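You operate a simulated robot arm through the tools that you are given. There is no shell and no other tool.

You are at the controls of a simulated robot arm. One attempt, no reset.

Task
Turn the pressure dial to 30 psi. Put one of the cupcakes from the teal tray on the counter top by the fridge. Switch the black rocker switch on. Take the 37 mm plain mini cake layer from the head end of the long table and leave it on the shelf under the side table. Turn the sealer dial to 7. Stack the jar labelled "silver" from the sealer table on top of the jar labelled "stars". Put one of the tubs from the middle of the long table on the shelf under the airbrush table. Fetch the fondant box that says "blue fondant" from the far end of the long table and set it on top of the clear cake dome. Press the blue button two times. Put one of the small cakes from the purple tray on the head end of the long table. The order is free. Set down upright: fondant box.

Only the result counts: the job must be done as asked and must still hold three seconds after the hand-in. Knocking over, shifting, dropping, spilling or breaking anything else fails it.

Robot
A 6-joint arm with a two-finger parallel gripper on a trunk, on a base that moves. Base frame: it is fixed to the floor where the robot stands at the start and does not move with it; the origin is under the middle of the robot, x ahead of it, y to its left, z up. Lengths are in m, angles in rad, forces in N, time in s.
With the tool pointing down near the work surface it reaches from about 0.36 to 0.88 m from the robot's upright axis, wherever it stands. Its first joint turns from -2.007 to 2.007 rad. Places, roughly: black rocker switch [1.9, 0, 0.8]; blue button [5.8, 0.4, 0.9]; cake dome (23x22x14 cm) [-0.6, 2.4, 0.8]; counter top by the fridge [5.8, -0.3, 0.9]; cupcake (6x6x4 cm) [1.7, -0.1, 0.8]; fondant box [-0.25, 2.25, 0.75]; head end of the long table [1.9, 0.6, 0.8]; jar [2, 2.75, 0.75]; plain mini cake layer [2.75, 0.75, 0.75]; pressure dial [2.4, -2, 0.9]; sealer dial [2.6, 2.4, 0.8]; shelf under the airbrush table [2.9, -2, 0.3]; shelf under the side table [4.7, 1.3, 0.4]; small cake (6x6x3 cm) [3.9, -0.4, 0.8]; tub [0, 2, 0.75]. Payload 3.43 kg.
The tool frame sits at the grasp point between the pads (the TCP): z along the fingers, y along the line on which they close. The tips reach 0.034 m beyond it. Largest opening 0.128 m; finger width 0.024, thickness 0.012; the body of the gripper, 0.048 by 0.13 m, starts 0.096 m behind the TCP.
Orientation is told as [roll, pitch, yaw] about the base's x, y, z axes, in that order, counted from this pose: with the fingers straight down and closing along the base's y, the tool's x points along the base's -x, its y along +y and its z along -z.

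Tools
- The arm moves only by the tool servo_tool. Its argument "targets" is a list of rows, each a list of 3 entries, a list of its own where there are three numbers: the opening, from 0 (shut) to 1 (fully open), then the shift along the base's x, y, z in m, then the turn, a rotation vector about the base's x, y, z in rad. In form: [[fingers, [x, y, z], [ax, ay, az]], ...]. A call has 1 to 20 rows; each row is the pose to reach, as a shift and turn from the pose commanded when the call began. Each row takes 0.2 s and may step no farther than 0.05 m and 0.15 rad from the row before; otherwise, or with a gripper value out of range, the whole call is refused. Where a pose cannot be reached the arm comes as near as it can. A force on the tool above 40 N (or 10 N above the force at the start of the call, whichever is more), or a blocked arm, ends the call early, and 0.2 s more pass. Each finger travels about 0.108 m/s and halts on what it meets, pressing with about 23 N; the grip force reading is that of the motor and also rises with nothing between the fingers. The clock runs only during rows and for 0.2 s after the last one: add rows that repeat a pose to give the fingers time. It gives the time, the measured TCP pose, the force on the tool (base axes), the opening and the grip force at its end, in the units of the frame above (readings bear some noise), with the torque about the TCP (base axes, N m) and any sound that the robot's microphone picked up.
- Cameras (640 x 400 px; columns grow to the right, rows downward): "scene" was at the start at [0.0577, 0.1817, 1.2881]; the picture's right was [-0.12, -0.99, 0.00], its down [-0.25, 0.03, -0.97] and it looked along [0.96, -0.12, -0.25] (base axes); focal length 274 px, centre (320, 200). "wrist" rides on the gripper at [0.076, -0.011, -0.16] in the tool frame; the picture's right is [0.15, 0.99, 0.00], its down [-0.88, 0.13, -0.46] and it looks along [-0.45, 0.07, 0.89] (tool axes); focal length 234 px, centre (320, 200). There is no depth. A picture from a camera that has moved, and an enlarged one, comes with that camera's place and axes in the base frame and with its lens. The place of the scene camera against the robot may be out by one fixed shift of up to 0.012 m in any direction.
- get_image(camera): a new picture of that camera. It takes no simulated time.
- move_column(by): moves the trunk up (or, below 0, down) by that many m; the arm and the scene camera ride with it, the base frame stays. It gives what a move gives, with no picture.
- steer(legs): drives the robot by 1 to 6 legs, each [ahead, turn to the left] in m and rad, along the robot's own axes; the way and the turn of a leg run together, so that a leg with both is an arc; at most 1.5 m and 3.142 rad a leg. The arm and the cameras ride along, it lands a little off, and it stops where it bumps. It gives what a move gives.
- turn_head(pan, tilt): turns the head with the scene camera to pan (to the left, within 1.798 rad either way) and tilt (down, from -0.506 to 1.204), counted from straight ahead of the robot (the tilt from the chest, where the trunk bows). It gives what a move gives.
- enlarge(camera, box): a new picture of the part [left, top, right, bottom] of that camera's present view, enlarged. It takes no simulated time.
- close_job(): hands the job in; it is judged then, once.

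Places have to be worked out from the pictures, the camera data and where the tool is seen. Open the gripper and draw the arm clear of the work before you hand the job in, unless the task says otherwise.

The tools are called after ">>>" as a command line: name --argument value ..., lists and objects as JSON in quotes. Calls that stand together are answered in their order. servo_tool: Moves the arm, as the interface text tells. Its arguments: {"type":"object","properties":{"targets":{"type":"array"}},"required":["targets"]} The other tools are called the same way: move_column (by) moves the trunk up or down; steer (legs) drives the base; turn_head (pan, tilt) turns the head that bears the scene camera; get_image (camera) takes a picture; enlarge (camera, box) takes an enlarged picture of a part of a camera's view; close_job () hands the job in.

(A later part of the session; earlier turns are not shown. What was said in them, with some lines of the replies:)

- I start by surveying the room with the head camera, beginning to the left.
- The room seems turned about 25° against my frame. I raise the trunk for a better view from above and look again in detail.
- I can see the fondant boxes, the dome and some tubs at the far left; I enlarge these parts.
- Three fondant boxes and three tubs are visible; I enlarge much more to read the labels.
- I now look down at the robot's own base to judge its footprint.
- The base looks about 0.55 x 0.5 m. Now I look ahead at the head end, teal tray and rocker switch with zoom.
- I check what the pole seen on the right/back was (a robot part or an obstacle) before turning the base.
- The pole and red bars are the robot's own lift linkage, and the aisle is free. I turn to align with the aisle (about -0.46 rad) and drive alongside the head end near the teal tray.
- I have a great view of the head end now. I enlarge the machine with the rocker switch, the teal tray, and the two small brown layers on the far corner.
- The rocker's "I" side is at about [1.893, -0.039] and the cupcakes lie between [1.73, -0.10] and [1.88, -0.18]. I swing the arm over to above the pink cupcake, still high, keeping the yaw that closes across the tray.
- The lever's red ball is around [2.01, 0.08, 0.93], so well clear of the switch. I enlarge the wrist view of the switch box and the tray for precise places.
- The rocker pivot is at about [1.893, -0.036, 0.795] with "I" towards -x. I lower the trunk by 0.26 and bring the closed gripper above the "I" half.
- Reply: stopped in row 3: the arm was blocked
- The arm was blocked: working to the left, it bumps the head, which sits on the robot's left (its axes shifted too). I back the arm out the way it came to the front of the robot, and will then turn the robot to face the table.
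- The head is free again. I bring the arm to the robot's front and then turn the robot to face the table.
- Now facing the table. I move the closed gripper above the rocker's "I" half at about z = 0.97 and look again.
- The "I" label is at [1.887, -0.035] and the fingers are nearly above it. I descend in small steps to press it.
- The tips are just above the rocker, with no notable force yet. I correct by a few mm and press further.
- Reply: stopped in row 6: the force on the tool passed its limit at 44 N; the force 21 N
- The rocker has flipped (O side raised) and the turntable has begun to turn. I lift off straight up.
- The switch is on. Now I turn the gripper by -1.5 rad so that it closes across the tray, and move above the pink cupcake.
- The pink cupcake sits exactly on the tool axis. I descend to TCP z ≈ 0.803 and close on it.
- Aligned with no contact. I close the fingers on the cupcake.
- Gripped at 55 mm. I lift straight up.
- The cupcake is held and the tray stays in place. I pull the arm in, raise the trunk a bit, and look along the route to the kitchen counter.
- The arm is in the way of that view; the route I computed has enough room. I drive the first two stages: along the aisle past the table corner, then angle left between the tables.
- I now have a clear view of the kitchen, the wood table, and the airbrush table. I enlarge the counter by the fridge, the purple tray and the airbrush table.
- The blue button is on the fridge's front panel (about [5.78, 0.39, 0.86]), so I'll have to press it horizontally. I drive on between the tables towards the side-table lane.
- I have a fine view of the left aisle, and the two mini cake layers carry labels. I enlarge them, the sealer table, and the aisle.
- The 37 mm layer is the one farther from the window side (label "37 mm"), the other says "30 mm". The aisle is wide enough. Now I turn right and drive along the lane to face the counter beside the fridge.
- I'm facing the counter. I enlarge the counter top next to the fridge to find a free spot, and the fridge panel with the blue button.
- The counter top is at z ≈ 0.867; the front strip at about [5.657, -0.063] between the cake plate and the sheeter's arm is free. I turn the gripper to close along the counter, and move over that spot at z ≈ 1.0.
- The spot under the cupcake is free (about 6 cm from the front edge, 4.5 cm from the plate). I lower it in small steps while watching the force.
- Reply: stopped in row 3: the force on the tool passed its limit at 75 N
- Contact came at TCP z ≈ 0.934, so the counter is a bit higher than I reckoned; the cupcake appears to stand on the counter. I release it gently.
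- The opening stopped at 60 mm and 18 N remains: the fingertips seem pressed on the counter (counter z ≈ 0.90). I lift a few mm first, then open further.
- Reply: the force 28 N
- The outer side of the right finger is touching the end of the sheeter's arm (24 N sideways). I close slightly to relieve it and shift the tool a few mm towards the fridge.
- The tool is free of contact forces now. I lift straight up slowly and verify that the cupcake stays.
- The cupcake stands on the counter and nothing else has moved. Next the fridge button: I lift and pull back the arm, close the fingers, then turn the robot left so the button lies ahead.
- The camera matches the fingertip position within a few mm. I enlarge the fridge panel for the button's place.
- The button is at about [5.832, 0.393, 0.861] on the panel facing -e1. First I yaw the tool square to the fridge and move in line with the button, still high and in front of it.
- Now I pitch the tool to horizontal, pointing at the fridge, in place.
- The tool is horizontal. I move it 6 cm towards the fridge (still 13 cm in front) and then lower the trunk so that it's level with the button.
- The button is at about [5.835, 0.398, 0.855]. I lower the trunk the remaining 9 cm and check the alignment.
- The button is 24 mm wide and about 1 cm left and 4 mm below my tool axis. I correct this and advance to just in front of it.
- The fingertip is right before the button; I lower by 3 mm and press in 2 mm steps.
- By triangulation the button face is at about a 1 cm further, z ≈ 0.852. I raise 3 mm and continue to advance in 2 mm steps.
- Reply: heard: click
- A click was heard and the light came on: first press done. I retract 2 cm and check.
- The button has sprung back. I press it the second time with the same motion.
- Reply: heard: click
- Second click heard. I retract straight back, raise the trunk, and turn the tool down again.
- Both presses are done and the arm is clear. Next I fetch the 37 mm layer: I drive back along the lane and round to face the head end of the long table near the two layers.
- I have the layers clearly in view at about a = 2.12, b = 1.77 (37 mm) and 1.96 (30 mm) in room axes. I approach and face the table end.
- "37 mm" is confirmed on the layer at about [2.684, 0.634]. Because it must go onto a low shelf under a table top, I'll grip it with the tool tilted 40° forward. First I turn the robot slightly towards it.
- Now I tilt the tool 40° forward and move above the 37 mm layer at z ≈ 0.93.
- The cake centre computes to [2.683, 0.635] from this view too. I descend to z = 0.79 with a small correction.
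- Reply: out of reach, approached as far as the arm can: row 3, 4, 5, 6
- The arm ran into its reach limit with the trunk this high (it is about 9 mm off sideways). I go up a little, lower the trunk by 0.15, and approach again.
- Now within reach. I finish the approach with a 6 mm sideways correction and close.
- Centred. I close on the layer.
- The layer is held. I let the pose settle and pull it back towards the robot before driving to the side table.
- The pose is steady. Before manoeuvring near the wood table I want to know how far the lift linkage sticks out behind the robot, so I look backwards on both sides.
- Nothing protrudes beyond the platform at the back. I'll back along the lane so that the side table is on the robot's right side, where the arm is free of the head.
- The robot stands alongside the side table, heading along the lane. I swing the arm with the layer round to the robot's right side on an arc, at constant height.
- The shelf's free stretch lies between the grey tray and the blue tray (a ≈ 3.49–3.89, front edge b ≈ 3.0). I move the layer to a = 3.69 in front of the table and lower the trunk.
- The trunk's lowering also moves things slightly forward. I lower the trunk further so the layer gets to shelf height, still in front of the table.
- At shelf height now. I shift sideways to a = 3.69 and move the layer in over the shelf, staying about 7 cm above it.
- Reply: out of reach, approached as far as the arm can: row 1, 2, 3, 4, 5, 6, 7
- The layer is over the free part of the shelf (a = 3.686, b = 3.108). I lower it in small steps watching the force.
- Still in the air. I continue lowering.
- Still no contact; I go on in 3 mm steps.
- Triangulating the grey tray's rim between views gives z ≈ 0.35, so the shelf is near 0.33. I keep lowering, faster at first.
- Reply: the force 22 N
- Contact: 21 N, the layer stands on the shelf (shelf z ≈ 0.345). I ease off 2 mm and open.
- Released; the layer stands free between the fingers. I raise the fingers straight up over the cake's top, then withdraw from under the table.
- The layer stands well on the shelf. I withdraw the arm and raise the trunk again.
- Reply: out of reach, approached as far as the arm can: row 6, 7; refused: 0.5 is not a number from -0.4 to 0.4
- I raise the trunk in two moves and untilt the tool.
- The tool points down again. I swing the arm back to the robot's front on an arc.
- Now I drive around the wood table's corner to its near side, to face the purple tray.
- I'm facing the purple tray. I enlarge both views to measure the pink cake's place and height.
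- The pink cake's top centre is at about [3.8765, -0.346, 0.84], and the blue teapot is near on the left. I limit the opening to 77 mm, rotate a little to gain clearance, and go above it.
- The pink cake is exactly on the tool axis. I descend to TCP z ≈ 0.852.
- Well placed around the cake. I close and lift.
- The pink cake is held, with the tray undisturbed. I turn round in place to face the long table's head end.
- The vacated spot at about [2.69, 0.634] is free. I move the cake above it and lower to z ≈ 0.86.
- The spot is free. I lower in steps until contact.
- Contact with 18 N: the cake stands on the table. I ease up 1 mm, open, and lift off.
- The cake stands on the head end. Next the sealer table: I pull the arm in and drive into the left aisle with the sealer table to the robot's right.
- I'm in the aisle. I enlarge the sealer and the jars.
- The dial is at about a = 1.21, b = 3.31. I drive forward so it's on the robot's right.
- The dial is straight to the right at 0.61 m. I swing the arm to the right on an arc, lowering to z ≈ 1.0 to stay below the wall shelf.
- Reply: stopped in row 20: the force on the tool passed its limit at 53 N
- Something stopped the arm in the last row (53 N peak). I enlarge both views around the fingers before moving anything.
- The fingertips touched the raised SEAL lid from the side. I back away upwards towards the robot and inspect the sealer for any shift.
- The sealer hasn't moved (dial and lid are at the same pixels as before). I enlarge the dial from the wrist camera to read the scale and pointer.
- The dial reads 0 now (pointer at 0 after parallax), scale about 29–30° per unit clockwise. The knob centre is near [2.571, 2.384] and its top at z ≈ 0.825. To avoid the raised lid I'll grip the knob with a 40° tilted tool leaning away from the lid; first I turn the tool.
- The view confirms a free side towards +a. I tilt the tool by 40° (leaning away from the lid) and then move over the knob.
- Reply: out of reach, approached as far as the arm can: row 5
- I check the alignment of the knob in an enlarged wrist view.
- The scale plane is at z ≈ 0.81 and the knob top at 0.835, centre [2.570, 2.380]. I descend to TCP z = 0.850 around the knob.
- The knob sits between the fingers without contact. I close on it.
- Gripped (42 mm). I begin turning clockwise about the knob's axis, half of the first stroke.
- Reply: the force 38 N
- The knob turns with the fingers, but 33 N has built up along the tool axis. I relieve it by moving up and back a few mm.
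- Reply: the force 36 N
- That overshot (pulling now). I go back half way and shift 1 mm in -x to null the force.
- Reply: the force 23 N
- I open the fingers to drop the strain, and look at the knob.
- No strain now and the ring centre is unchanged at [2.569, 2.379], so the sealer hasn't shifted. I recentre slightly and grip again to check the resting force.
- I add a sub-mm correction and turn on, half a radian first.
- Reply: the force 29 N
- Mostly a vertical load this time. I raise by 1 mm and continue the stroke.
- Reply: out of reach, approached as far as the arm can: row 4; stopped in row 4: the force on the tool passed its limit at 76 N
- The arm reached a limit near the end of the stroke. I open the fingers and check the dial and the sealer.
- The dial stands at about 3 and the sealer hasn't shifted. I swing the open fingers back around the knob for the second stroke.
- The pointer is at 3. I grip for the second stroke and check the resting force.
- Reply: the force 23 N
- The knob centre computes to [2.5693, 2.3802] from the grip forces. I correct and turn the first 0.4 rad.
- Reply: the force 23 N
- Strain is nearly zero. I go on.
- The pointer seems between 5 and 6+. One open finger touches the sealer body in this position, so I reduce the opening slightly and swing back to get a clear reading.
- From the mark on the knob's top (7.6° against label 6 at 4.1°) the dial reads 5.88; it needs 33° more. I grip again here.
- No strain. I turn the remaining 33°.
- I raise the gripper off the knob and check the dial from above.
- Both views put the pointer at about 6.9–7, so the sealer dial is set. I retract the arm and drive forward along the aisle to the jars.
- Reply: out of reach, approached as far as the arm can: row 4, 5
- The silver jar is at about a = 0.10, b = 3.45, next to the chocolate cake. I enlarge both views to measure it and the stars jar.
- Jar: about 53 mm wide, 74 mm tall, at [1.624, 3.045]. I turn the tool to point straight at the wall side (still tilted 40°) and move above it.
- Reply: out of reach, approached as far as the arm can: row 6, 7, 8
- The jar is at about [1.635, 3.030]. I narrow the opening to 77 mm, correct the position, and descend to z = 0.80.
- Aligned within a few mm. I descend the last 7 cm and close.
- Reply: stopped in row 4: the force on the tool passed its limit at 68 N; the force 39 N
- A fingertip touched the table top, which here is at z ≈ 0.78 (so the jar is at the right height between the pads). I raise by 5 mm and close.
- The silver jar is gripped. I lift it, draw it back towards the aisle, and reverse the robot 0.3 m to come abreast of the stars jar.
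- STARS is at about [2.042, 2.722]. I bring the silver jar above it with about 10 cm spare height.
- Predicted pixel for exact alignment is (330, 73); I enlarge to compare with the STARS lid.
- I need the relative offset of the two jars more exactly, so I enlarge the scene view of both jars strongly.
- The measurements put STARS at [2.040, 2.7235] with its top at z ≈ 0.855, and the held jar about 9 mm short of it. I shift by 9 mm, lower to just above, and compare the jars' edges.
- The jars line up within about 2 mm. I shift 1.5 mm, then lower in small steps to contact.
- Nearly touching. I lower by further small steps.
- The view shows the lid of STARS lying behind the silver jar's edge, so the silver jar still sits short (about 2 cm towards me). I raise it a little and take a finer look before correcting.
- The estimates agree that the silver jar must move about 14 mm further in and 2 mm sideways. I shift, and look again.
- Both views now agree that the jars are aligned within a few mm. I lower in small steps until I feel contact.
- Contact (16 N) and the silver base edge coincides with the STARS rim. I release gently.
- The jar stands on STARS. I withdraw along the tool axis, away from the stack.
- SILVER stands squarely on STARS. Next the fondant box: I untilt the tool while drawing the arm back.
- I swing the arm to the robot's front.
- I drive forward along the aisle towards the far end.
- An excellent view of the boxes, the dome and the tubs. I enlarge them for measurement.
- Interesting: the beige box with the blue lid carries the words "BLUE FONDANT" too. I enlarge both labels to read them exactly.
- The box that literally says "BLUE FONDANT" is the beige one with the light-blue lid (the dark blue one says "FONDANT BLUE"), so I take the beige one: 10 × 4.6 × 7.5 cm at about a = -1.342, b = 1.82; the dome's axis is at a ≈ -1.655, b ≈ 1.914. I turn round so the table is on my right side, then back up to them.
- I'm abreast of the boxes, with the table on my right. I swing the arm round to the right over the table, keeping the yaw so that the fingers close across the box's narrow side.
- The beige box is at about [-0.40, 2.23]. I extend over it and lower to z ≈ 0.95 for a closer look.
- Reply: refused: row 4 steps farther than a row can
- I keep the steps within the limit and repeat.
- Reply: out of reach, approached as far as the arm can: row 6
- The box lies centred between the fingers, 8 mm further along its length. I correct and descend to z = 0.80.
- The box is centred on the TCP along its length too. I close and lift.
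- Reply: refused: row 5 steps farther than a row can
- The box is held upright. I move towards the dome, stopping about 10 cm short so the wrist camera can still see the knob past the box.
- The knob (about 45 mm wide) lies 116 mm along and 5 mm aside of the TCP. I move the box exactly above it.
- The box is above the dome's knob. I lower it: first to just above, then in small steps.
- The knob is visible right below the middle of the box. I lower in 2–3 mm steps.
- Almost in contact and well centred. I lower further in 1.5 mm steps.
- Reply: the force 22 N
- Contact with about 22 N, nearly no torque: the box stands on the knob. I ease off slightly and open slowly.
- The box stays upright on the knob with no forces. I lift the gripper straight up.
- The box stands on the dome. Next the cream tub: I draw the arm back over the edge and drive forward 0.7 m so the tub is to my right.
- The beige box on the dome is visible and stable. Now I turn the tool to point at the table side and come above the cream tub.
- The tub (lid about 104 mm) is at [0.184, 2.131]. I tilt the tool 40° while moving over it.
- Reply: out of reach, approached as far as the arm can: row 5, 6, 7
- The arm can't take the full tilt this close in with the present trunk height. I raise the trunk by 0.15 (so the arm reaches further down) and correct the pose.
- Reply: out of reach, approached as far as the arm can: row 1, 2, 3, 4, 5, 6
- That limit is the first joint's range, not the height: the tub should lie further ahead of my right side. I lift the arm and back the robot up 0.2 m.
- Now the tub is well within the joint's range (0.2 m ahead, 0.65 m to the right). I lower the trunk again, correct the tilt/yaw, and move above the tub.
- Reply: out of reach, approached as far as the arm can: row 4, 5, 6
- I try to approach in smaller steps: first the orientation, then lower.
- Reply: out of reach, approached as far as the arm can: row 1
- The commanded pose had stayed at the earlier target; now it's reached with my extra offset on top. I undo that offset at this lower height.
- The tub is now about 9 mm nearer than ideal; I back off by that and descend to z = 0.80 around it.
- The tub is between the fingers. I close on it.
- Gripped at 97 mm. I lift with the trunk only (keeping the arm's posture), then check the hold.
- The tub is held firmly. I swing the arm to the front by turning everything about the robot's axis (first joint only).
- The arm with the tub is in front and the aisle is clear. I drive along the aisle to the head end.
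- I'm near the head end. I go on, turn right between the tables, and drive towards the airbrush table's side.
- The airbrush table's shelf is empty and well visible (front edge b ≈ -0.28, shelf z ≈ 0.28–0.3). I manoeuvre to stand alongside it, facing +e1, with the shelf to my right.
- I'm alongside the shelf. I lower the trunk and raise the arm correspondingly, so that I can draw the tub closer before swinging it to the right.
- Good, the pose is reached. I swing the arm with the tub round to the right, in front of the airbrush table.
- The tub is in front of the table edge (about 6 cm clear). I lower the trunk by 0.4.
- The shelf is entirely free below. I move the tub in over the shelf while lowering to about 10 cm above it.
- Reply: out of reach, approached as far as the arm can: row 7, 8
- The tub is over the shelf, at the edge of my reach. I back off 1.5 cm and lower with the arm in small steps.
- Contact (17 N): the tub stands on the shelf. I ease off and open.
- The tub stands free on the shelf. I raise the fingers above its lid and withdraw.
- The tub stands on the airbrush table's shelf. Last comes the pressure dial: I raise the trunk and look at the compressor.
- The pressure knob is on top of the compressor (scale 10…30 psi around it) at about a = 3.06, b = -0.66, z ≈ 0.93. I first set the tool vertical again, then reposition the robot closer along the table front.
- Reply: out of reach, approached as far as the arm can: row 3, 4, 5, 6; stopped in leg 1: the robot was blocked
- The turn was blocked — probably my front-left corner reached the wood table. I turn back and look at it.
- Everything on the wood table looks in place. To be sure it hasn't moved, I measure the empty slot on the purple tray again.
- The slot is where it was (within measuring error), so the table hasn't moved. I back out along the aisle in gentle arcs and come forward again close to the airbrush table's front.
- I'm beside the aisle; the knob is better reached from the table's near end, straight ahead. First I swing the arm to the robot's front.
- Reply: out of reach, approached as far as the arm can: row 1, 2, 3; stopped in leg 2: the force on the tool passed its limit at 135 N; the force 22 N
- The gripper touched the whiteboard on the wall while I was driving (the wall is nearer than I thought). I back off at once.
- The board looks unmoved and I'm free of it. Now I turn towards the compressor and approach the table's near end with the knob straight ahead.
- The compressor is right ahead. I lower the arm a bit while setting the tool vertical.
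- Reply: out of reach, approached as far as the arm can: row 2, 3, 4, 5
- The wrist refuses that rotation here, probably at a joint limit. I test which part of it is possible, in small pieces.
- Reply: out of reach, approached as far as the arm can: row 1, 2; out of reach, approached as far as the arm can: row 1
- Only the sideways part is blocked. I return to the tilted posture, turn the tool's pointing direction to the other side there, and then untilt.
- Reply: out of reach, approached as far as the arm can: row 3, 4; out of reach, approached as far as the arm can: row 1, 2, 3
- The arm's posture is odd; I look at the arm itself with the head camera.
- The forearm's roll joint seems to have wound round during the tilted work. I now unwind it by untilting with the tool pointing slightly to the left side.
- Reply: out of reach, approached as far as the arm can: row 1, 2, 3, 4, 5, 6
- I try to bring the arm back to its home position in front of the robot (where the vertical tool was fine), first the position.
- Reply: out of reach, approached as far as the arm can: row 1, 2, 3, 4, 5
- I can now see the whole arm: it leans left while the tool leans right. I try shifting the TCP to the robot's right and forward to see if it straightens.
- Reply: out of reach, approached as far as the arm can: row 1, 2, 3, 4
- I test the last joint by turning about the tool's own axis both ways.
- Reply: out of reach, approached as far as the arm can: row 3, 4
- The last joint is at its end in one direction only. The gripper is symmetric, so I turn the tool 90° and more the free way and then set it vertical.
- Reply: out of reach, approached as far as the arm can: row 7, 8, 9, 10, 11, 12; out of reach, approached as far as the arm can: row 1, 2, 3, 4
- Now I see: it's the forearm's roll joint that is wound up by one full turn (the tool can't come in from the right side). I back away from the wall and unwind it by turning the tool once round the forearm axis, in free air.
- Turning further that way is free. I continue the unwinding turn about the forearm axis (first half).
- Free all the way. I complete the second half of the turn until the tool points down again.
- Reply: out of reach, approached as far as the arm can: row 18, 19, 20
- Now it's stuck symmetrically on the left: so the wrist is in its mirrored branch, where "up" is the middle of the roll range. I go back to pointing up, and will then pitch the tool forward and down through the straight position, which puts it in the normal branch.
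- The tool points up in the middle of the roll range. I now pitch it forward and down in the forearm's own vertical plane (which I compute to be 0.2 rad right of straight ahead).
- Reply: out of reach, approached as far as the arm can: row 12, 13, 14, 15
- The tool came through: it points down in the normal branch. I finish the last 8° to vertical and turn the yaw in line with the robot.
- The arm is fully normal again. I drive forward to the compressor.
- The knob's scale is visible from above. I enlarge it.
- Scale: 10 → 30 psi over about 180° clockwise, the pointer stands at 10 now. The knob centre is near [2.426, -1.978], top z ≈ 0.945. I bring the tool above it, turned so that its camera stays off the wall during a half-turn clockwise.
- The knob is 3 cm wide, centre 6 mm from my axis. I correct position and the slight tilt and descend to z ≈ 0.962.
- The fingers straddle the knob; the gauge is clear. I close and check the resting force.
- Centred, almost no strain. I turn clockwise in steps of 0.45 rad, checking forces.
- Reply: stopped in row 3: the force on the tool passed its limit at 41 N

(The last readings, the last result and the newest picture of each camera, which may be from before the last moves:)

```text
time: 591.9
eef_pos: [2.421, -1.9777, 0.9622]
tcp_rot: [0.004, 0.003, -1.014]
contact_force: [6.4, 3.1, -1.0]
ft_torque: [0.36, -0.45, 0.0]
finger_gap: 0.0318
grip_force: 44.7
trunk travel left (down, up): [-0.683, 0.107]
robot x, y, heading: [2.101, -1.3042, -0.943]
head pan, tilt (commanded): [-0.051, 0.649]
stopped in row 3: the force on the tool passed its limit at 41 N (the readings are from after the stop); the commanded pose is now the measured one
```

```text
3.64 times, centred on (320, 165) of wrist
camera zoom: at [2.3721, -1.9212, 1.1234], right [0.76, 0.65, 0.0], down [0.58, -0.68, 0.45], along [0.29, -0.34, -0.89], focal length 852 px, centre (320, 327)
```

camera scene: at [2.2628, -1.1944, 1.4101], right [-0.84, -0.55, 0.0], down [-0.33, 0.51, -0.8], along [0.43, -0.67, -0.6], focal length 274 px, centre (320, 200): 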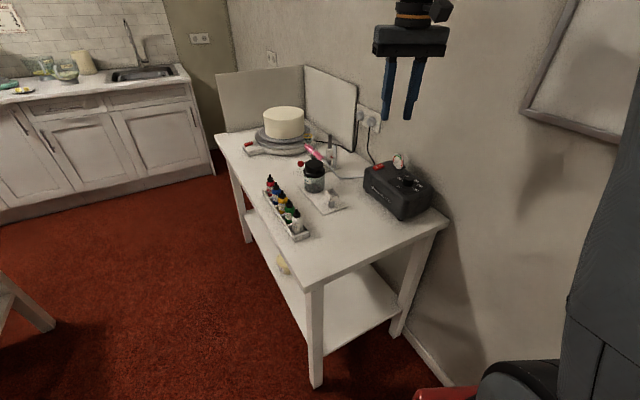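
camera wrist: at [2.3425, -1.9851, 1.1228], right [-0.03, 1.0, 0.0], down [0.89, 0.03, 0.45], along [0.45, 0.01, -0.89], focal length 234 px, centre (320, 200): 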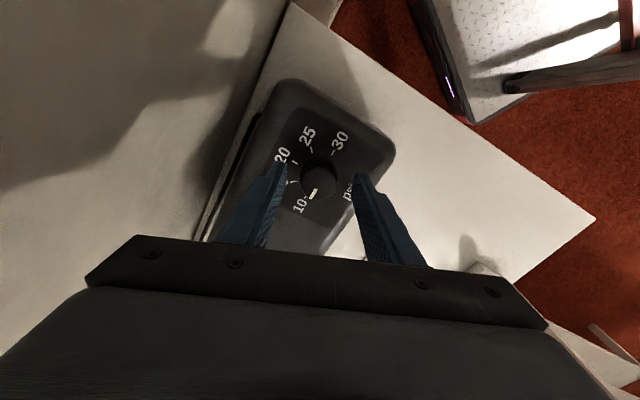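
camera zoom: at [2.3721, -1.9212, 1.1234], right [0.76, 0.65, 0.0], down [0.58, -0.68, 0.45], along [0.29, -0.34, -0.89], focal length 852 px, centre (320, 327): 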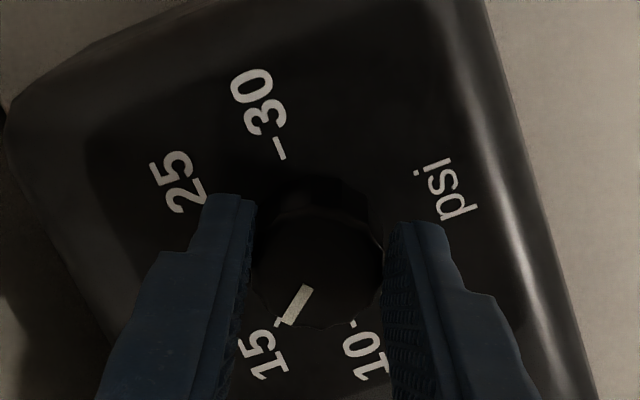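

The pointer has moved to about 15. The strain shows that the true knob axis is near [2.4254, -1.984], 7 mm from where I gripped. I open, recentre on that, and grip again.

>>> servo_tool --targets '[[0.3, [0, 0, 0], [0, 0, 0]], [0.4, [0, 0, 0], [0, 0, 0]], [0.4, [0.0044, -0.0063, 0], [0, 0, 0]], [0.25, [0.0044, -0.0063, 0], [0, 0, 0]], [0.1, [0.0044, -0.0063, 0], [0, 0, 0]], [0.1, [0.0044, -0.0063, 0], [0, 0, 0]]]'

>>> servo_tool --targets '[[0.1, [0, 0, 0], [0, 0, -0.14]], [0.1, [0, 0, 0], [0, 0, -0.28]], [0.1, [0, 0, 0], [0, 0, -0.42]]]'

```text
time: 593.3
eef_pos: [2.427, -1.9844, 0.9628]
tcp_rot: [0.001, 0.006, -1.014]
contact_force: [2.5, 3.5, -0.2]
ft_torque: [0.31, 0.05, -0.02]
finger_gap: 0.0319
grip_force: 45.4
trunk travel left (down, up): [-0.683, 0.107]
robot x, y, heading: [2.101, -1.3007, -0.945]
head pan, tilt (commanded): [-0.051, 0.649]
```

```text
time: 594.1
eef_pos: [2.4263, -1.9849, 0.9634]
tcp_rot: [0.001, 0.007, -1.438]
contact_force: [-0.6, 9.3, -2.0]
ft_torque: [-0.04, -0.01, 0.04]
finger_gap: 0.0318
grip_force: 44.7
trunk travel left (down, up): [-0.683, 0.107]
robot x, y, heading: [2.1009, -1.2964, -0.94]
head pan, tilt (commanded): [-0.051, 0.649]
```

Much less strain now. I continue turning.

>>> servo_tool --targets '[[0.1, [0, 0.0008, 0], [0, 0, 0]], [0.1, [0, 0.0008, 0], [0, 0, -0.14]], [0.1, [0, 0.0008, 0], [0, 0, -0.28]], [0.1, [0, 0.0008, 0], [0, 0, -0.42]]]'

>>> servo_tool --targets '[[0.1, [0, 0, 0], [0, 0, -0.14]], [0.1, [0, 0, 0], [0, 0, -0.28]], [0.1, [0, 0, 0], [0, 0, -0.42]]]'

>>> enlarge --camera "wrist" --box '[250, 110, 390, 220]'

```text
time: 595.1
eef_pos: [2.4238, -1.9846, 0.9624]
tcp_rot: [0.001, 0.005, -1.856]
contact_force: [-10.3, 1.2, -8.4]
ft_torque: [-1.01, 0.65, -0.02]
finger_gap: 0.0316
grip_force: 44.7
trunk travel left (down, up): [-0.683, 0.107]
robot x, y, heading: [2.1045, -1.3023, -0.936]
head pan, tilt (commanded): [-0.051, 0.649]
```

```text
time: 595.9
eef_pos: [2.4245, -1.9833, 0.9629]
tcp_rot: [0.002, 0.005, -2.276]
contact_force: [-11.4, -1.6, -6.7]
ft_torque: [0.13, 0.28, 0.0]
finger_gap: 0.0319
grip_force: 44.8
trunk travel left (down, up): [-0.683, 0.107]
robot x, y, heading: [2.1017, -1.298, -0.943]
head pan, tilt (commanded): [-0.051, 0.649]
```

```text
3.64 times, centred on (320, 165) of wrist
camera zoom: at [2.4637, -1.9202, 1.1228], right [0.85, -0.53, 0.0], down [-0.47, -0.76, 0.45], along [-0.24, -0.38, -0.89], focal length 852 px, centre (320, 327)
```

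zoom: 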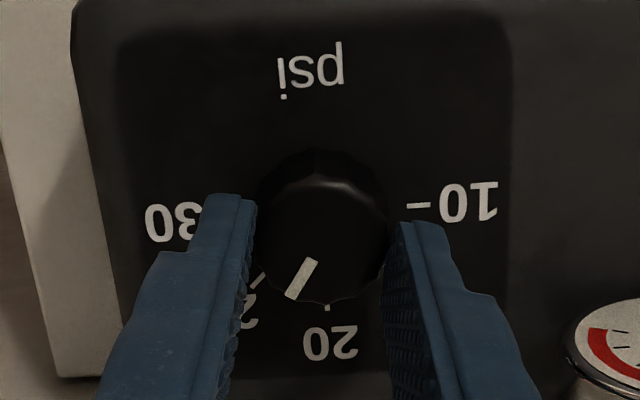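

The pointer stands between 20 and 25 (about 23). I continue turning clockwise.

>>> servo_tool --targets '[[0.1, [-0.0008, 0, 0.0004], [0, 0, 0]], [0.1, [-0.0008, 0, 0.0004], [0, 0, -0.14]], [0.1, [-0.0008, 0, 0.0004], [0, 0, -0.28]], [0.1, [-0.0008, 0, 0.0004], [0, 0, -0.42]]]'

>>> servo_tool --targets '[[0.1, [0, 0, 0], [0, 0, -0.14]], [0.1, [0, 0, 0], [0, 0, -0.28]], [0.1, [0, 0, 0], [0, 0, -0.42]]]'

>>> enlarge --camera "wrist" --box '[250, 110, 390, 220]'

```text
time: 596.9
eef_pos: [2.4255, -1.9839, 0.9622]
tcp_rot: [-0.001, 0.004, -2.694]
contact_force: [-12.9, 2.0, -13.4]
ft_torque: [0.1, 0.27, 0.01]
finger_gap: 0.0319
grip_force: 45.0
trunk travel left (down, up): [-0.683, 0.107]
robot x, y, heading: [2.101, -1.2994, -0.937]
head pan, tilt (commanded): [-0.051, 0.649]
```

```text
time: 597.7
eef_pos: [2.4243, -1.9828, 0.9625]
tcp_rot: [-0.002, 0.002, -3.114]
contact_force: [-21.1, 12.3, -14.3]
ft_torque: [0.48, 0.23, 0.03]
finger_gap: 0.0318
grip_force: 44.8
trunk travel left (down, up): [-0.683, 0.107]
robot x, y, heading: [2.1009, -1.3018, -0.939]
head pan, tilt (commanded): [-0.051, 0.649]
```

```text
3.64 times, centred on (320, 165) of wrist
camera zoom: at [2.4985, -1.9708, 1.1228], right [0.17, -0.99, 0.0], down [-0.88, -0.15, 0.45], along [-0.45, -0.08, -0.89], focal length 852 px, centre (320, 327)
```

zoom: 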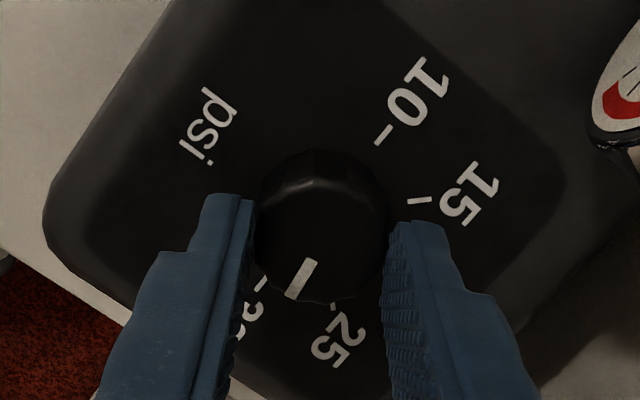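

The pointer is at about 28. I relieve the strain slightly and turn the remaining 0.3 rad.

>>> servo_tool --targets '[[0.1, [-0.0012, 0.0007, 0.0006], [0, 0, 0]], [0.1, [-0.0012, 0.0007, 0.0006], [0, 0, -0.1]], [0.1, [-0.0012, 0.0007, 0.0006], [0, 0, -0.2]], [0.1, [-0.0012, 0.0007, 0.0006], [0, 0, -0.3]]]'

>>> enlarge --camera "wrist" --box '[250, 110, 390, 220]'

```text
time: 598.7
eef_pos: [2.4233, -1.9834, 0.9627]
tcp_rot: [-0.001, 0.004, 2.868]
contact_force: [-6.0, 10.6, -28.1]
ft_torque: [0.29, -0.02, 0.0]
finger_gap: 0.0321
grip_force: 45.1
trunk travel left (down, up): [-0.683, 0.107]
robot x, y, heading: [2.0985, -1.3019, -0.938]
head pan, tilt (commanded): [-0.051, 0.649]
```

```text
3.64 times, centred on (320, 165) of wrist
camera zoom: at [2.4989, -1.9926, 1.123], right [-0.12, -0.99, 0.0], down [-0.89, 0.11, 0.45], along [-0.45, 0.06, -0.89], focal length 852 px, centre (320, 327)
```

zoom: 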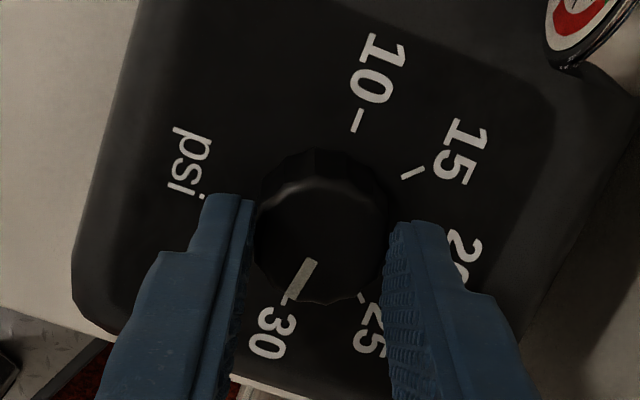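

The pointer now lines up with 30. I release the knob, lift off and check the reading.

>>> servo_tool --targets '[[0.3, [0, 0, 0], [0, 0, 0]], [0.45, [0, 0, 0], [0, 0, 0]], [0.45, [0, 0, 0.02], [0, 0, 0]], [0.45, [0, 0, 0.06], [0, 0, 0]], [0.45, [0, 0, 0.1], [0, 0, 0]], [0.45, [0, 0, 0.13], [0, 0, 0]]]'

>>> enlarge --camera "wrist" --box '[280, 95, 360, 175]'

>>> enlarge --camera "scene" --box '[350, 140, 440, 225]'

```text
time: 600.1
eef_pos: [2.422, -1.984, 1.0973]
tcp_rot: [0.002, 0.005, 2.87]
contact_force: [0.3, 0.0, 0.0]
ft_torque: [0.0, -0.01, -0.05]
finger_gap: 0.0578
grip_force: 0.1
trunk travel left (down, up): [-0.683, 0.107]
robot x, y, heading: [2.0992, -1.3007, -0.938]
head pan, tilt (commanded): [-0.051, 0.649]
```

```text
5.00 times, centred on (320, 135) of wrist
camera zoom: at [2.497, -1.9937, 1.2579], right [-0.12, -0.99, 0.0], down [-0.89, 0.11, 0.45], along [-0.45, 0.05, -0.89], focal length 1171 px, centre (320, 525)
```

zoom: 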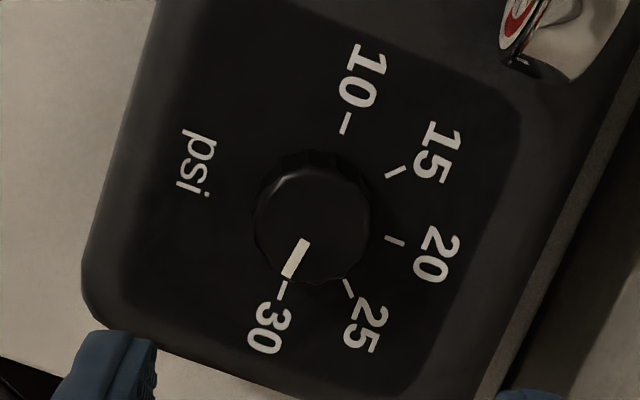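

```text
4.71 times, centred on (395, 182) of scene
camera zoom: at [2.2625, -1.1941, 1.4101], right [-0.84, -0.55, 0.0], down [-0.33, 0.51, -0.8], along [0.44, -0.67, -0.6], focal length 1288 px, centre (-33, 282)
```

zoom: 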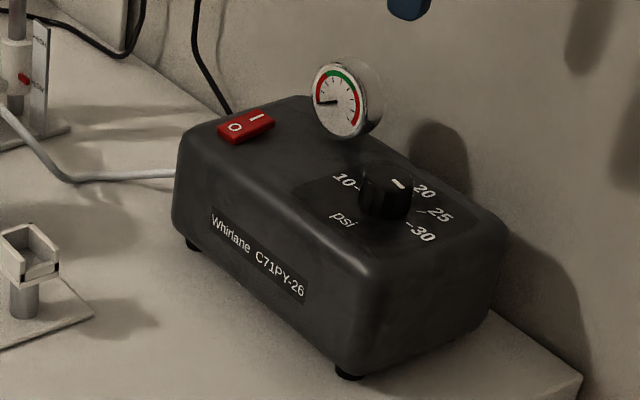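

The pointer is at 30 but by my measurement about half a psi past it (4–5°). I grip once more and turn it back by 0.09 rad.

>>> servo_tool --targets '[[0.45, [0.002, 0, -0.04], [0, 0, 0]], [0.45, [0.002, 0, -0.08], [0, 0, 0]], [0.45, [0.002, 0, -0.115], [0, 0, 0]], [0.45, [0.002, 0, -0.134], [0, 0, 0]], [0.25, [0.002, 0, -0.134], [0, 0, 0]], [0.1, [0.002, 0, -0.134], [0, 0, 0]], [0.1, [0.002, 0, -0.134], [0, 0, 0]]]'

>>> servo_tool --targets '[[0.1, [0, 0, 0], [0, 0, 0.045]], [0.1, [0, 0, 0], [0, 0, 0.09]], [0.1, [0, 0, 0], [0, 0, 0.09]]]'

>>> servo_tool --targets '[[0.3, [0, 0, 0], [0, 0, 0]], [0.45, [0, 0, 0], [0, 0, 0]], [0.45, [0, 0, 0.02], [0, 0, 0]], [0.45, [0, 0, 0.06], [0, 0, 0]], [0.45, [0, 0, 0.1], [0, 0, 0]], [0.45, [0, 0, 0.134], [0, 0, 0]]]'

>>> enlarge --camera "wrist" --box '[280, 95, 360, 175]'

>>> enlarge --camera "scene" --box '[370, 165, 430, 210]'

```text
time: 601.7
eef_pos: [2.4251, -1.9837, 0.9617]
tcp_rot: [0.002, 0.003, 2.87]
contact_force: [0.7, 2.7, -3.9]
ft_torque: [-0.03, -0.29, 0.02]
finger_gap: 0.0323
grip_force: 45.0
trunk travel left (down, up): [-0.683, 0.107]
robot x, y, heading: [2.1005, -1.3056, -0.941]
head pan, tilt (commanded): [-0.051, 0.649]
```

```text
time: 602.5
eef_pos: [2.4263, -1.9828, 0.96]
tcp_rot: [-0.001, 0.004, 2.959]
contact_force: [-0.8, 4.5, -12.4]
ft_torque: [0.09, -0.02, -0.02]
finger_gap: 0.0324
grip_force: 45.1
trunk travel left (down, up): [-0.683, 0.107]
robot x, y, heading: [2.1039, -1.2997, -0.948]
head pan, tilt (commanded): [-0.051, 0.649]
```

```text
time: 603.9
eef_pos: [2.4266, -1.9837, 1.0951]
tcp_rot: [0.002, 0.004, 2.961]
contact_force: [0.1, 0.3, 0.4]
ft_torque: [0.01, -0.01, 0.02]
finger_gap: 0.0577
grip_force: 0.0
trunk travel left (down, up): [-0.683, 0.107]
robot x, y, heading: [2.0971, -1.3036, -0.942]
head pan, tilt (commanded): [-0.051, 0.649]
```

```text
5.00 times, centred on (320, 135) of wrist
camera zoom: at [2.5007, -1.9864, 1.2556], right [-0.03, -1.0, 0.0], down [-0.89, 0.03, 0.45], along [-0.45, 0.01, -0.89], focal length 1171 px, centre (320, 525)
```

zoom: 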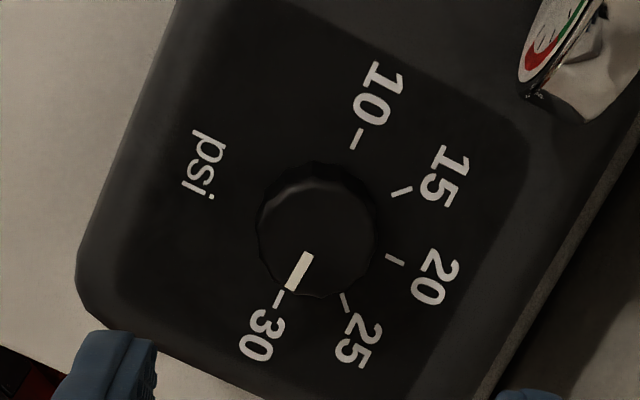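

```text
8.89 times, centred on (400, 188) of scene
camera zoom: at [2.2625, -1.1941, 1.4101], right [-0.84, -0.55, 0.0], down [-0.33, 0.51, -0.8], along [0.44, -0.67, -0.6], focal length 2432 px, centre (-391, 311)
```

zoom: 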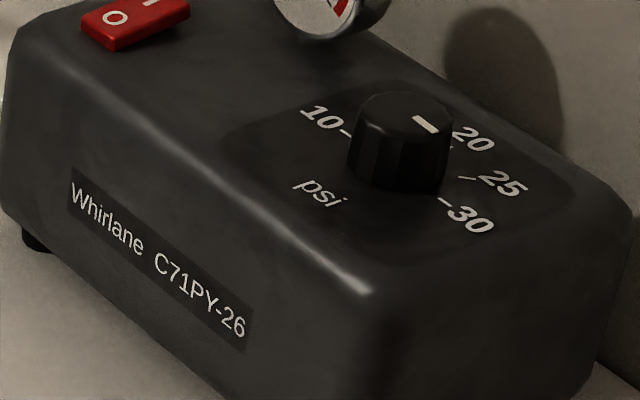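

The mark is now in line with the 30 tick. All jobs are done; I draw the arm up and back from the table and open the gripper.

>>> servo_tool --targets '[[0.5, [0, 0, 0.04], [0, 0, 0]], [0.6, [-0.018, 0.037, 0.06], [0, 0, 0]], [0.8, [-0.036, 0.075, 0.08], [0, 0, 0]], [1, [-0.055, 0.113, 0.09], [0, 0, 0]], [1, [-0.073, 0.15, 0.1], [0, 0, 0]], [1, [-0.091, 0.187, 0.1], [0, 0, 0]], [1, [-0.109, 0.225, 0.1], [0, 0, 0]], [1, [-0.109, 0.225, 0.1], [0, 0, 0]]]'

>>> steer --legs '[[-0.3, 0]]'

>>> turn_head --pan 0.0 --tilt 0.5

>>> get_image --camera "scene"

>>> turn_head --pan 1.6 --tilt 0.3

>>> get_image --camera "scene"

```text
time: 605.7
eef_pos: [2.3141, -1.7563, 1.1961]
tcp_rot: [0.002, 0.006, 2.961]
contact_force: [-0.1, 0.2, 0.4]
ft_torque: [0.03, 0.0, 0.0]
finger_gap: 0.128
grip_force: 0.0
trunk travel left (down, up): [-0.683, 0.107]
robot x, y, heading: [2.1029, -1.3007, -0.943]
head pan, tilt (commanded): [-0.051, 0.649]
```

```text
time: 607.8
eef_pos: [2.137, -1.51, 1.1949]
tcp_rot: [0.002, 0.006, 2.963]
contact_force: [0.5, 0.3, -0.7]
ft_torque: [0.05, 0.0, 0.01]
finger_gap: 0.1281
grip_force: 0.1
trunk travel left (down, up): [-0.683, 0.107]
robot x, y, heading: [1.9239, -1.0591, -0.935]
head pan, tilt (commanded): [-0.051, 0.649]
```

```text
time: 608.5
eef_pos: [2.135, -1.5102, 1.1964]
tcp_rot: [0.001, 0.004, 2.964]
contact_force: [0.3, 0.2, 0.5]
ft_torque: [0.03, 0.03, -0.02]
finger_gap: 0.1281
grip_force: 0.1
trunk travel left (down, up): [-0.683, 0.107]
robot x, y, heading: [1.9212, -1.0531, -0.932]
head pan, tilt (commanded): [0.0, 0.499]
```

```text
taken
camera scene: at [2.0882, -0.9484, 1.4234], right [-0.81, -0.59, 0.0], down [-0.28, 0.39, -0.88], along [0.52, -0.71, -0.48], focal length 274 px, centre (320, 200)
```

scene: 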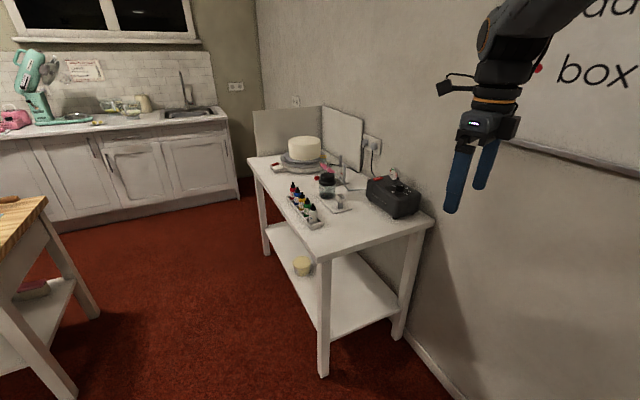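

```text
time: 610.1
eef_pos: [2.137, -1.5099, 1.1958]
tcp_rot: [0.003, 0.005, 2.965]
contact_force: [-0.2, -1.2, 1.3]
ft_torque: [0.01, 0.02, 0.01]
finger_gap: 0.128
grip_force: 0.0
trunk travel left (down, up): [-0.683, 0.107]
robot x, y, heading: [1.9216, -1.0549, -0.932]
head pan, tilt (commanded): [1.6, 0.3]
```

```text
taken
camera scene: at [2.1078, -0.8176, 1.4418], right [0.62, -0.79, 0.0], down [-0.23, -0.18, -0.96], along [0.75, 0.59, -0.3], focal length 274 px, centre (320, 200)
```

scene: 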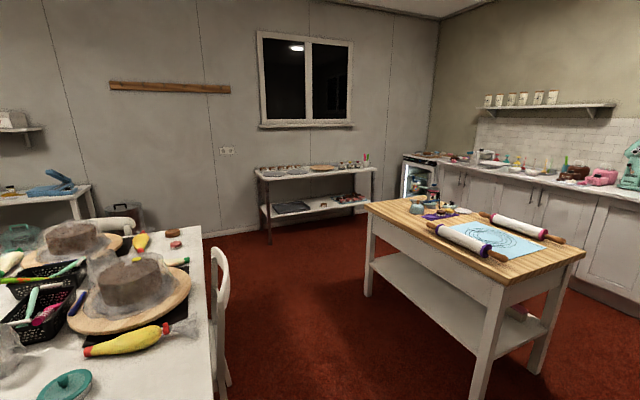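

I check the results from here with enlarged views.

>>> enlarge --camera "scene" --box '[250, 150, 390, 250]'

>>> enlarge --camera "scene" --box '[400, 130, 540, 215]'

>>> enlarge --camera "scene" --box '[130, 215, 220, 280]'

>>> turn_head --pan 1.79 --tilt 0.25

>>> enlarge --camera "scene" --box '[0, 130, 200, 250]'

>>> get_image --camera "scene"

```text
4.00 times, centred on (320, 200) of scene
camera zoom: at [2.1078, -0.8176, 1.4418], right [0.62, -0.79, 0.0], down [-0.23, -0.18, -0.96], along [0.75, 0.59, -0.3], focal length 1094 px, centre (320, 200)
```

zoom: 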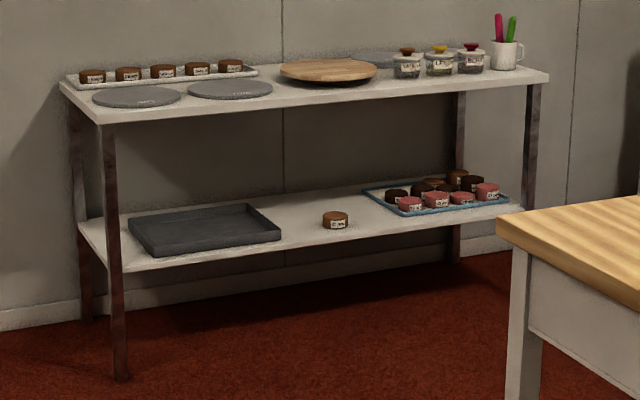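

```text
4.57 times, centred on (470, 172) of scene
camera zoom: at [2.1078, -0.8176, 1.4418], right [0.62, -0.79, 0.0], down [-0.23, -0.18, -0.96], along [0.75, 0.59, -0.3], focal length 1251 px, centre (-366, 326)
```

zoom: 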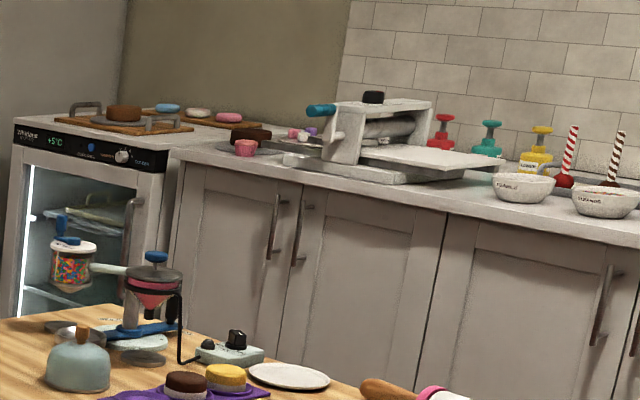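

```text
6.15 times, centred on (175, 248) of scene
camera zoom: at [2.1078, -0.8176, 1.4418], right [0.62, -0.79, 0.0], down [-0.23, -0.18, -0.96], along [0.75, 0.59, -0.3], focal length 1684 px, centre (1212, -92)
```

zoom: 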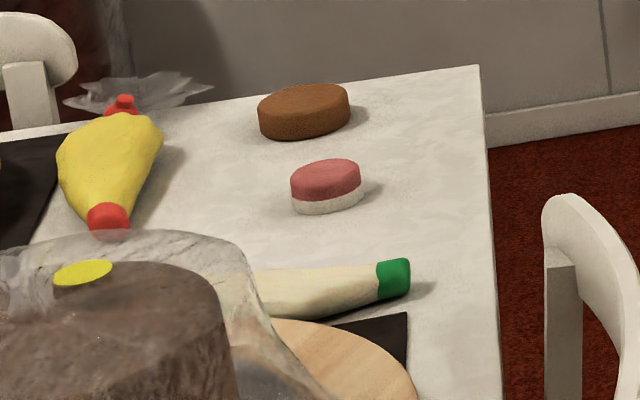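

```text
time: 610.9
eef_pos: [2.1357, -1.51, 1.1955]
tcp_rot: [0.002, 0.004, 2.964]
contact_force: [-0.9, -0.6, -1.4]
ft_torque: [-0.04, 0.01, 0.01]
finger_gap: 0.1282
grip_force: 0.1
trunk travel left (down, up): [-0.683, 0.107]
robot x, y, heading: [1.9223, -1.0573, -0.935]
head pan, tilt (commanded): [1.791, 0.25]
```

```text
3.20 times, centred on (100, 190) of scene
camera zoom: at [2.0956, -0.8048, 1.4465], right [0.75, -0.66, 0.0], down [-0.16, -0.19, -0.97], along [0.64, 0.73, -0.25], focal length 876 px, centre (1024, 232)
```

zoom: 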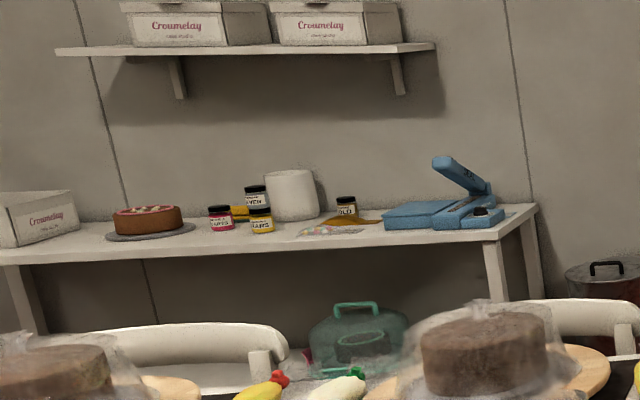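

```text
taken
camera scene: at [2.0956, -0.8048, 1.4465], right [0.75, -0.66, 0.0], down [-0.16, -0.19, -0.97], along [0.64, 0.73, -0.25], focal length 274 px, centre (320, 200)
```

scene: 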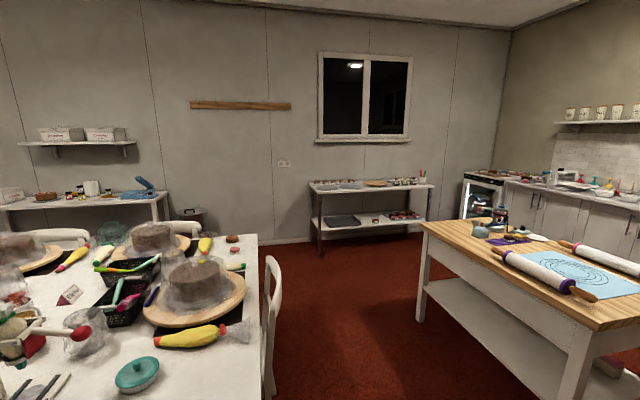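

The cupcake, the layer, the small cake and the stacked jars are all in place. I take one more close look at the sealer dial.

>>> enlarge --camera "scene" --box '[120, 172, 172, 204]'

>>> enlarge --camera "scene" --box '[141, 186, 161, 200]'

```text
12.31 times, centred on (146, 188) of scene
camera zoom: at [2.0956, -0.8048, 1.4465], right [0.75, -0.66, 0.0], down [-0.16, -0.19, -0.97], along [0.64, 0.73, -0.25], focal length 3368 px, centre (2462, 348)
```

zoom: 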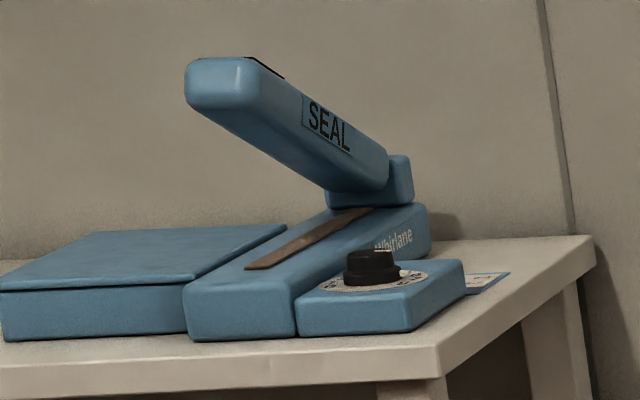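

```text
16.00 times, centred on (151, 193) of scene
camera zoom: at [2.0956, -0.8048, 1.4465], right [0.75, -0.66, 0.0], down [-0.16, -0.19, -0.97], along [0.64, 0.73, -0.25], focal length 4378 px, centre (3024, 312)
```

zoom: 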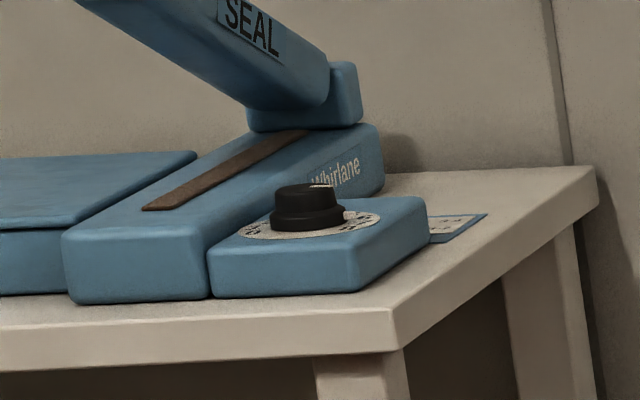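

The sealer is in order. Finally I turn the robot a little to look once more at the rocker switch and the far end of the long table.

>>> steer --legs '[[0, 1.5]]'

>>> turn_head --pan 1.3 --tilt 0.4

>>> get_image --camera "scene"

```text
time: 614.9
eef_pos: [2.3894, -0.8762, 1.1957]
tcp_rot: [0.003, 0.005, -1.822]
contact_force: [0.1, 0.0, 1.1]
ft_torque: [0.0, 0.03, -0.02]
finger_gap: 0.1282
grip_force: 0.0
trunk travel left (down, up): [-0.683, 0.107]
robot x, y, heading: [1.9214, -1.0532, 0.561]
head pan, tilt (commanded): [1.791, 0.25]
```

```text
time: 615.9
eef_pos: [2.3903, -0.8769, 1.1959]
tcp_rot: [0.002, 0.004, -1.823]
contact_force: [0.0, -0.1, -0.4]
ft_torque: [0.01, 0.03, 0.04]
finger_gap: 0.128
grip_force: 0.0
trunk travel left (down, up): [-0.683, 0.107]
robot x, y, heading: [1.9214, -1.0557, 0.562]
head pan, tilt (commanded): [1.3, 0.4]
```

```text
taken
camera scene: at [1.7255, -0.8496, 1.4326], right [0.96, 0.29, 0.0], down [0.11, -0.37, -0.92], along [-0.27, 0.88, -0.39], focal length 274 px, centre (320, 200)
```

scene: 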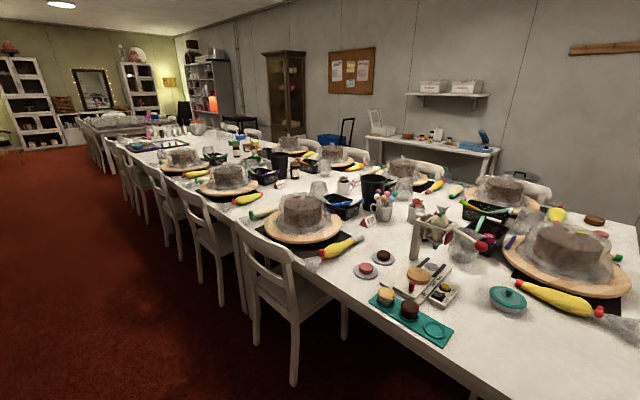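

>>> enlarge --camera "scene" --box '[370, 250, 480, 350]'

>>> enlarge --camera "scene" --box '[180, 110, 290, 170]'

>>> enlarge --camera "scene" --box '[380, 110, 500, 170]'

```text
4.00 times, centred on (425, 300) of scene
camera zoom: at [1.7255, -0.8496, 1.4326], right [0.96, 0.29, 0.0], down [0.11, -0.37, -0.92], along [-0.27, 0.88, -0.39], focal length 1094 px, centre (-100, -200)
```

zoom: 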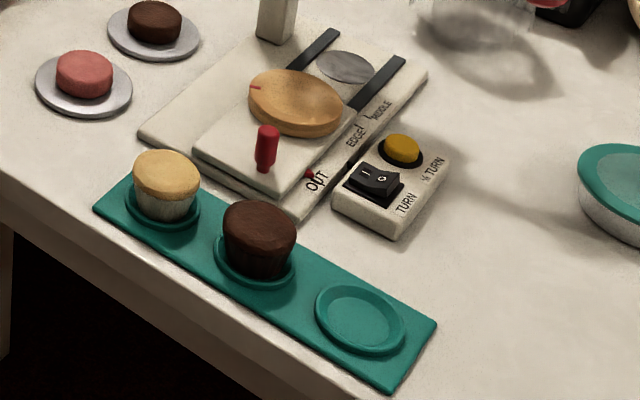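

```text
5.82 times, centred on (235, 140) of scene
camera zoom: at [1.7255, -0.8496, 1.4326], right [0.96, 0.29, 0.0], down [0.11, -0.37, -0.92], along [-0.27, 0.88, -0.39], focal length 1592 px, centre (814, 549)
```

zoom: 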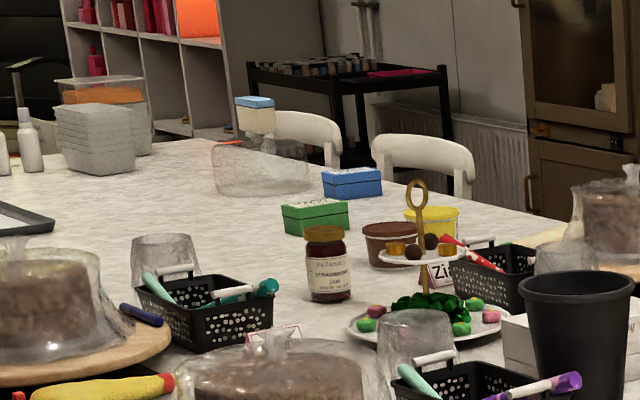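

```text
5.33 times, centred on (440, 140) of scene
camera zoom: at [1.7255, -0.8496, 1.4326], right [0.96, 0.29, 0.0], down [0.11, -0.37, -0.92], along [-0.27, 0.88, -0.39], focal length 1459 px, centre (-320, 520)
```

zoom: 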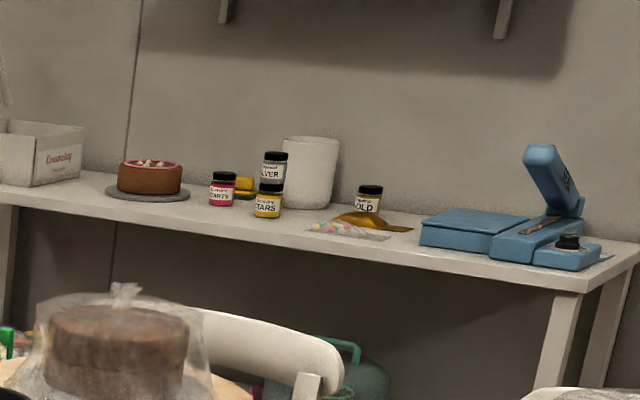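

Everything holds: the rocker is on and the turntable is running, the "BLUE FONDANT" box stands upright on the dome, and SILVER is on STARS. The cakes and tub are in place and both dials are set. The gripper is open and the arm is clear of the work, so I hand in the job.

>>> close_job

```text
The job is handed in.
```

I've handed in the job with all ten tasks done. Just before the hand-in I saw everything in place except the tub, the two dials and the button, which I had checked when I did them.

- **Pressure dial:** set to 30 psi, with the mark in line with the 30 tick (my measurement puts it between 30.0 and 30.5).
- **Cupcake:** the pink one from the teal tray stands on the counter top next to the fridge, near the front edge.
- **Black rocker switch:** on, and the turntable is running.
- **37 mm layer:** on the shelf under the side table, between the grey tray and the blue tray.
- **Sealer dial:** set to 7 (my measurement puts it between 6.9 and 7.0).
- **Jars:** "silver" stands on "stars".
- **Tub:** the buttercream tub stands on the shelf under the airbrush table.
- **Fondant box:** upright on the knob of the clear cake dome. I took the beige box with the light-blue lid, because its label reads "BLUE FONDANT". The dark blue box reads "FONDANT BLUE".
- **Blue button:** pressed twice, with a click heard each time.
- **Small cake:** the pink one from the purple tray is on the head end of the long table, where the 37 mm layer had been.

There were four unplanned contacts:

- **Sealer lid:** the gripper touched the raised lid once, at 53 N.
- **Sheeter:** a finger pressed against one of its arms while I was setting down the cupcake.
- **Wood table:** the base was stopped when turning beside it, probably by its corner.
- **Whiteboard:** the gripper ran into it while driving, peaking at 135 N.

I saw no shift in any of them afterwards. The sealer and the wood table I measured again; the sheeter and the whiteboard I only checked by eye.
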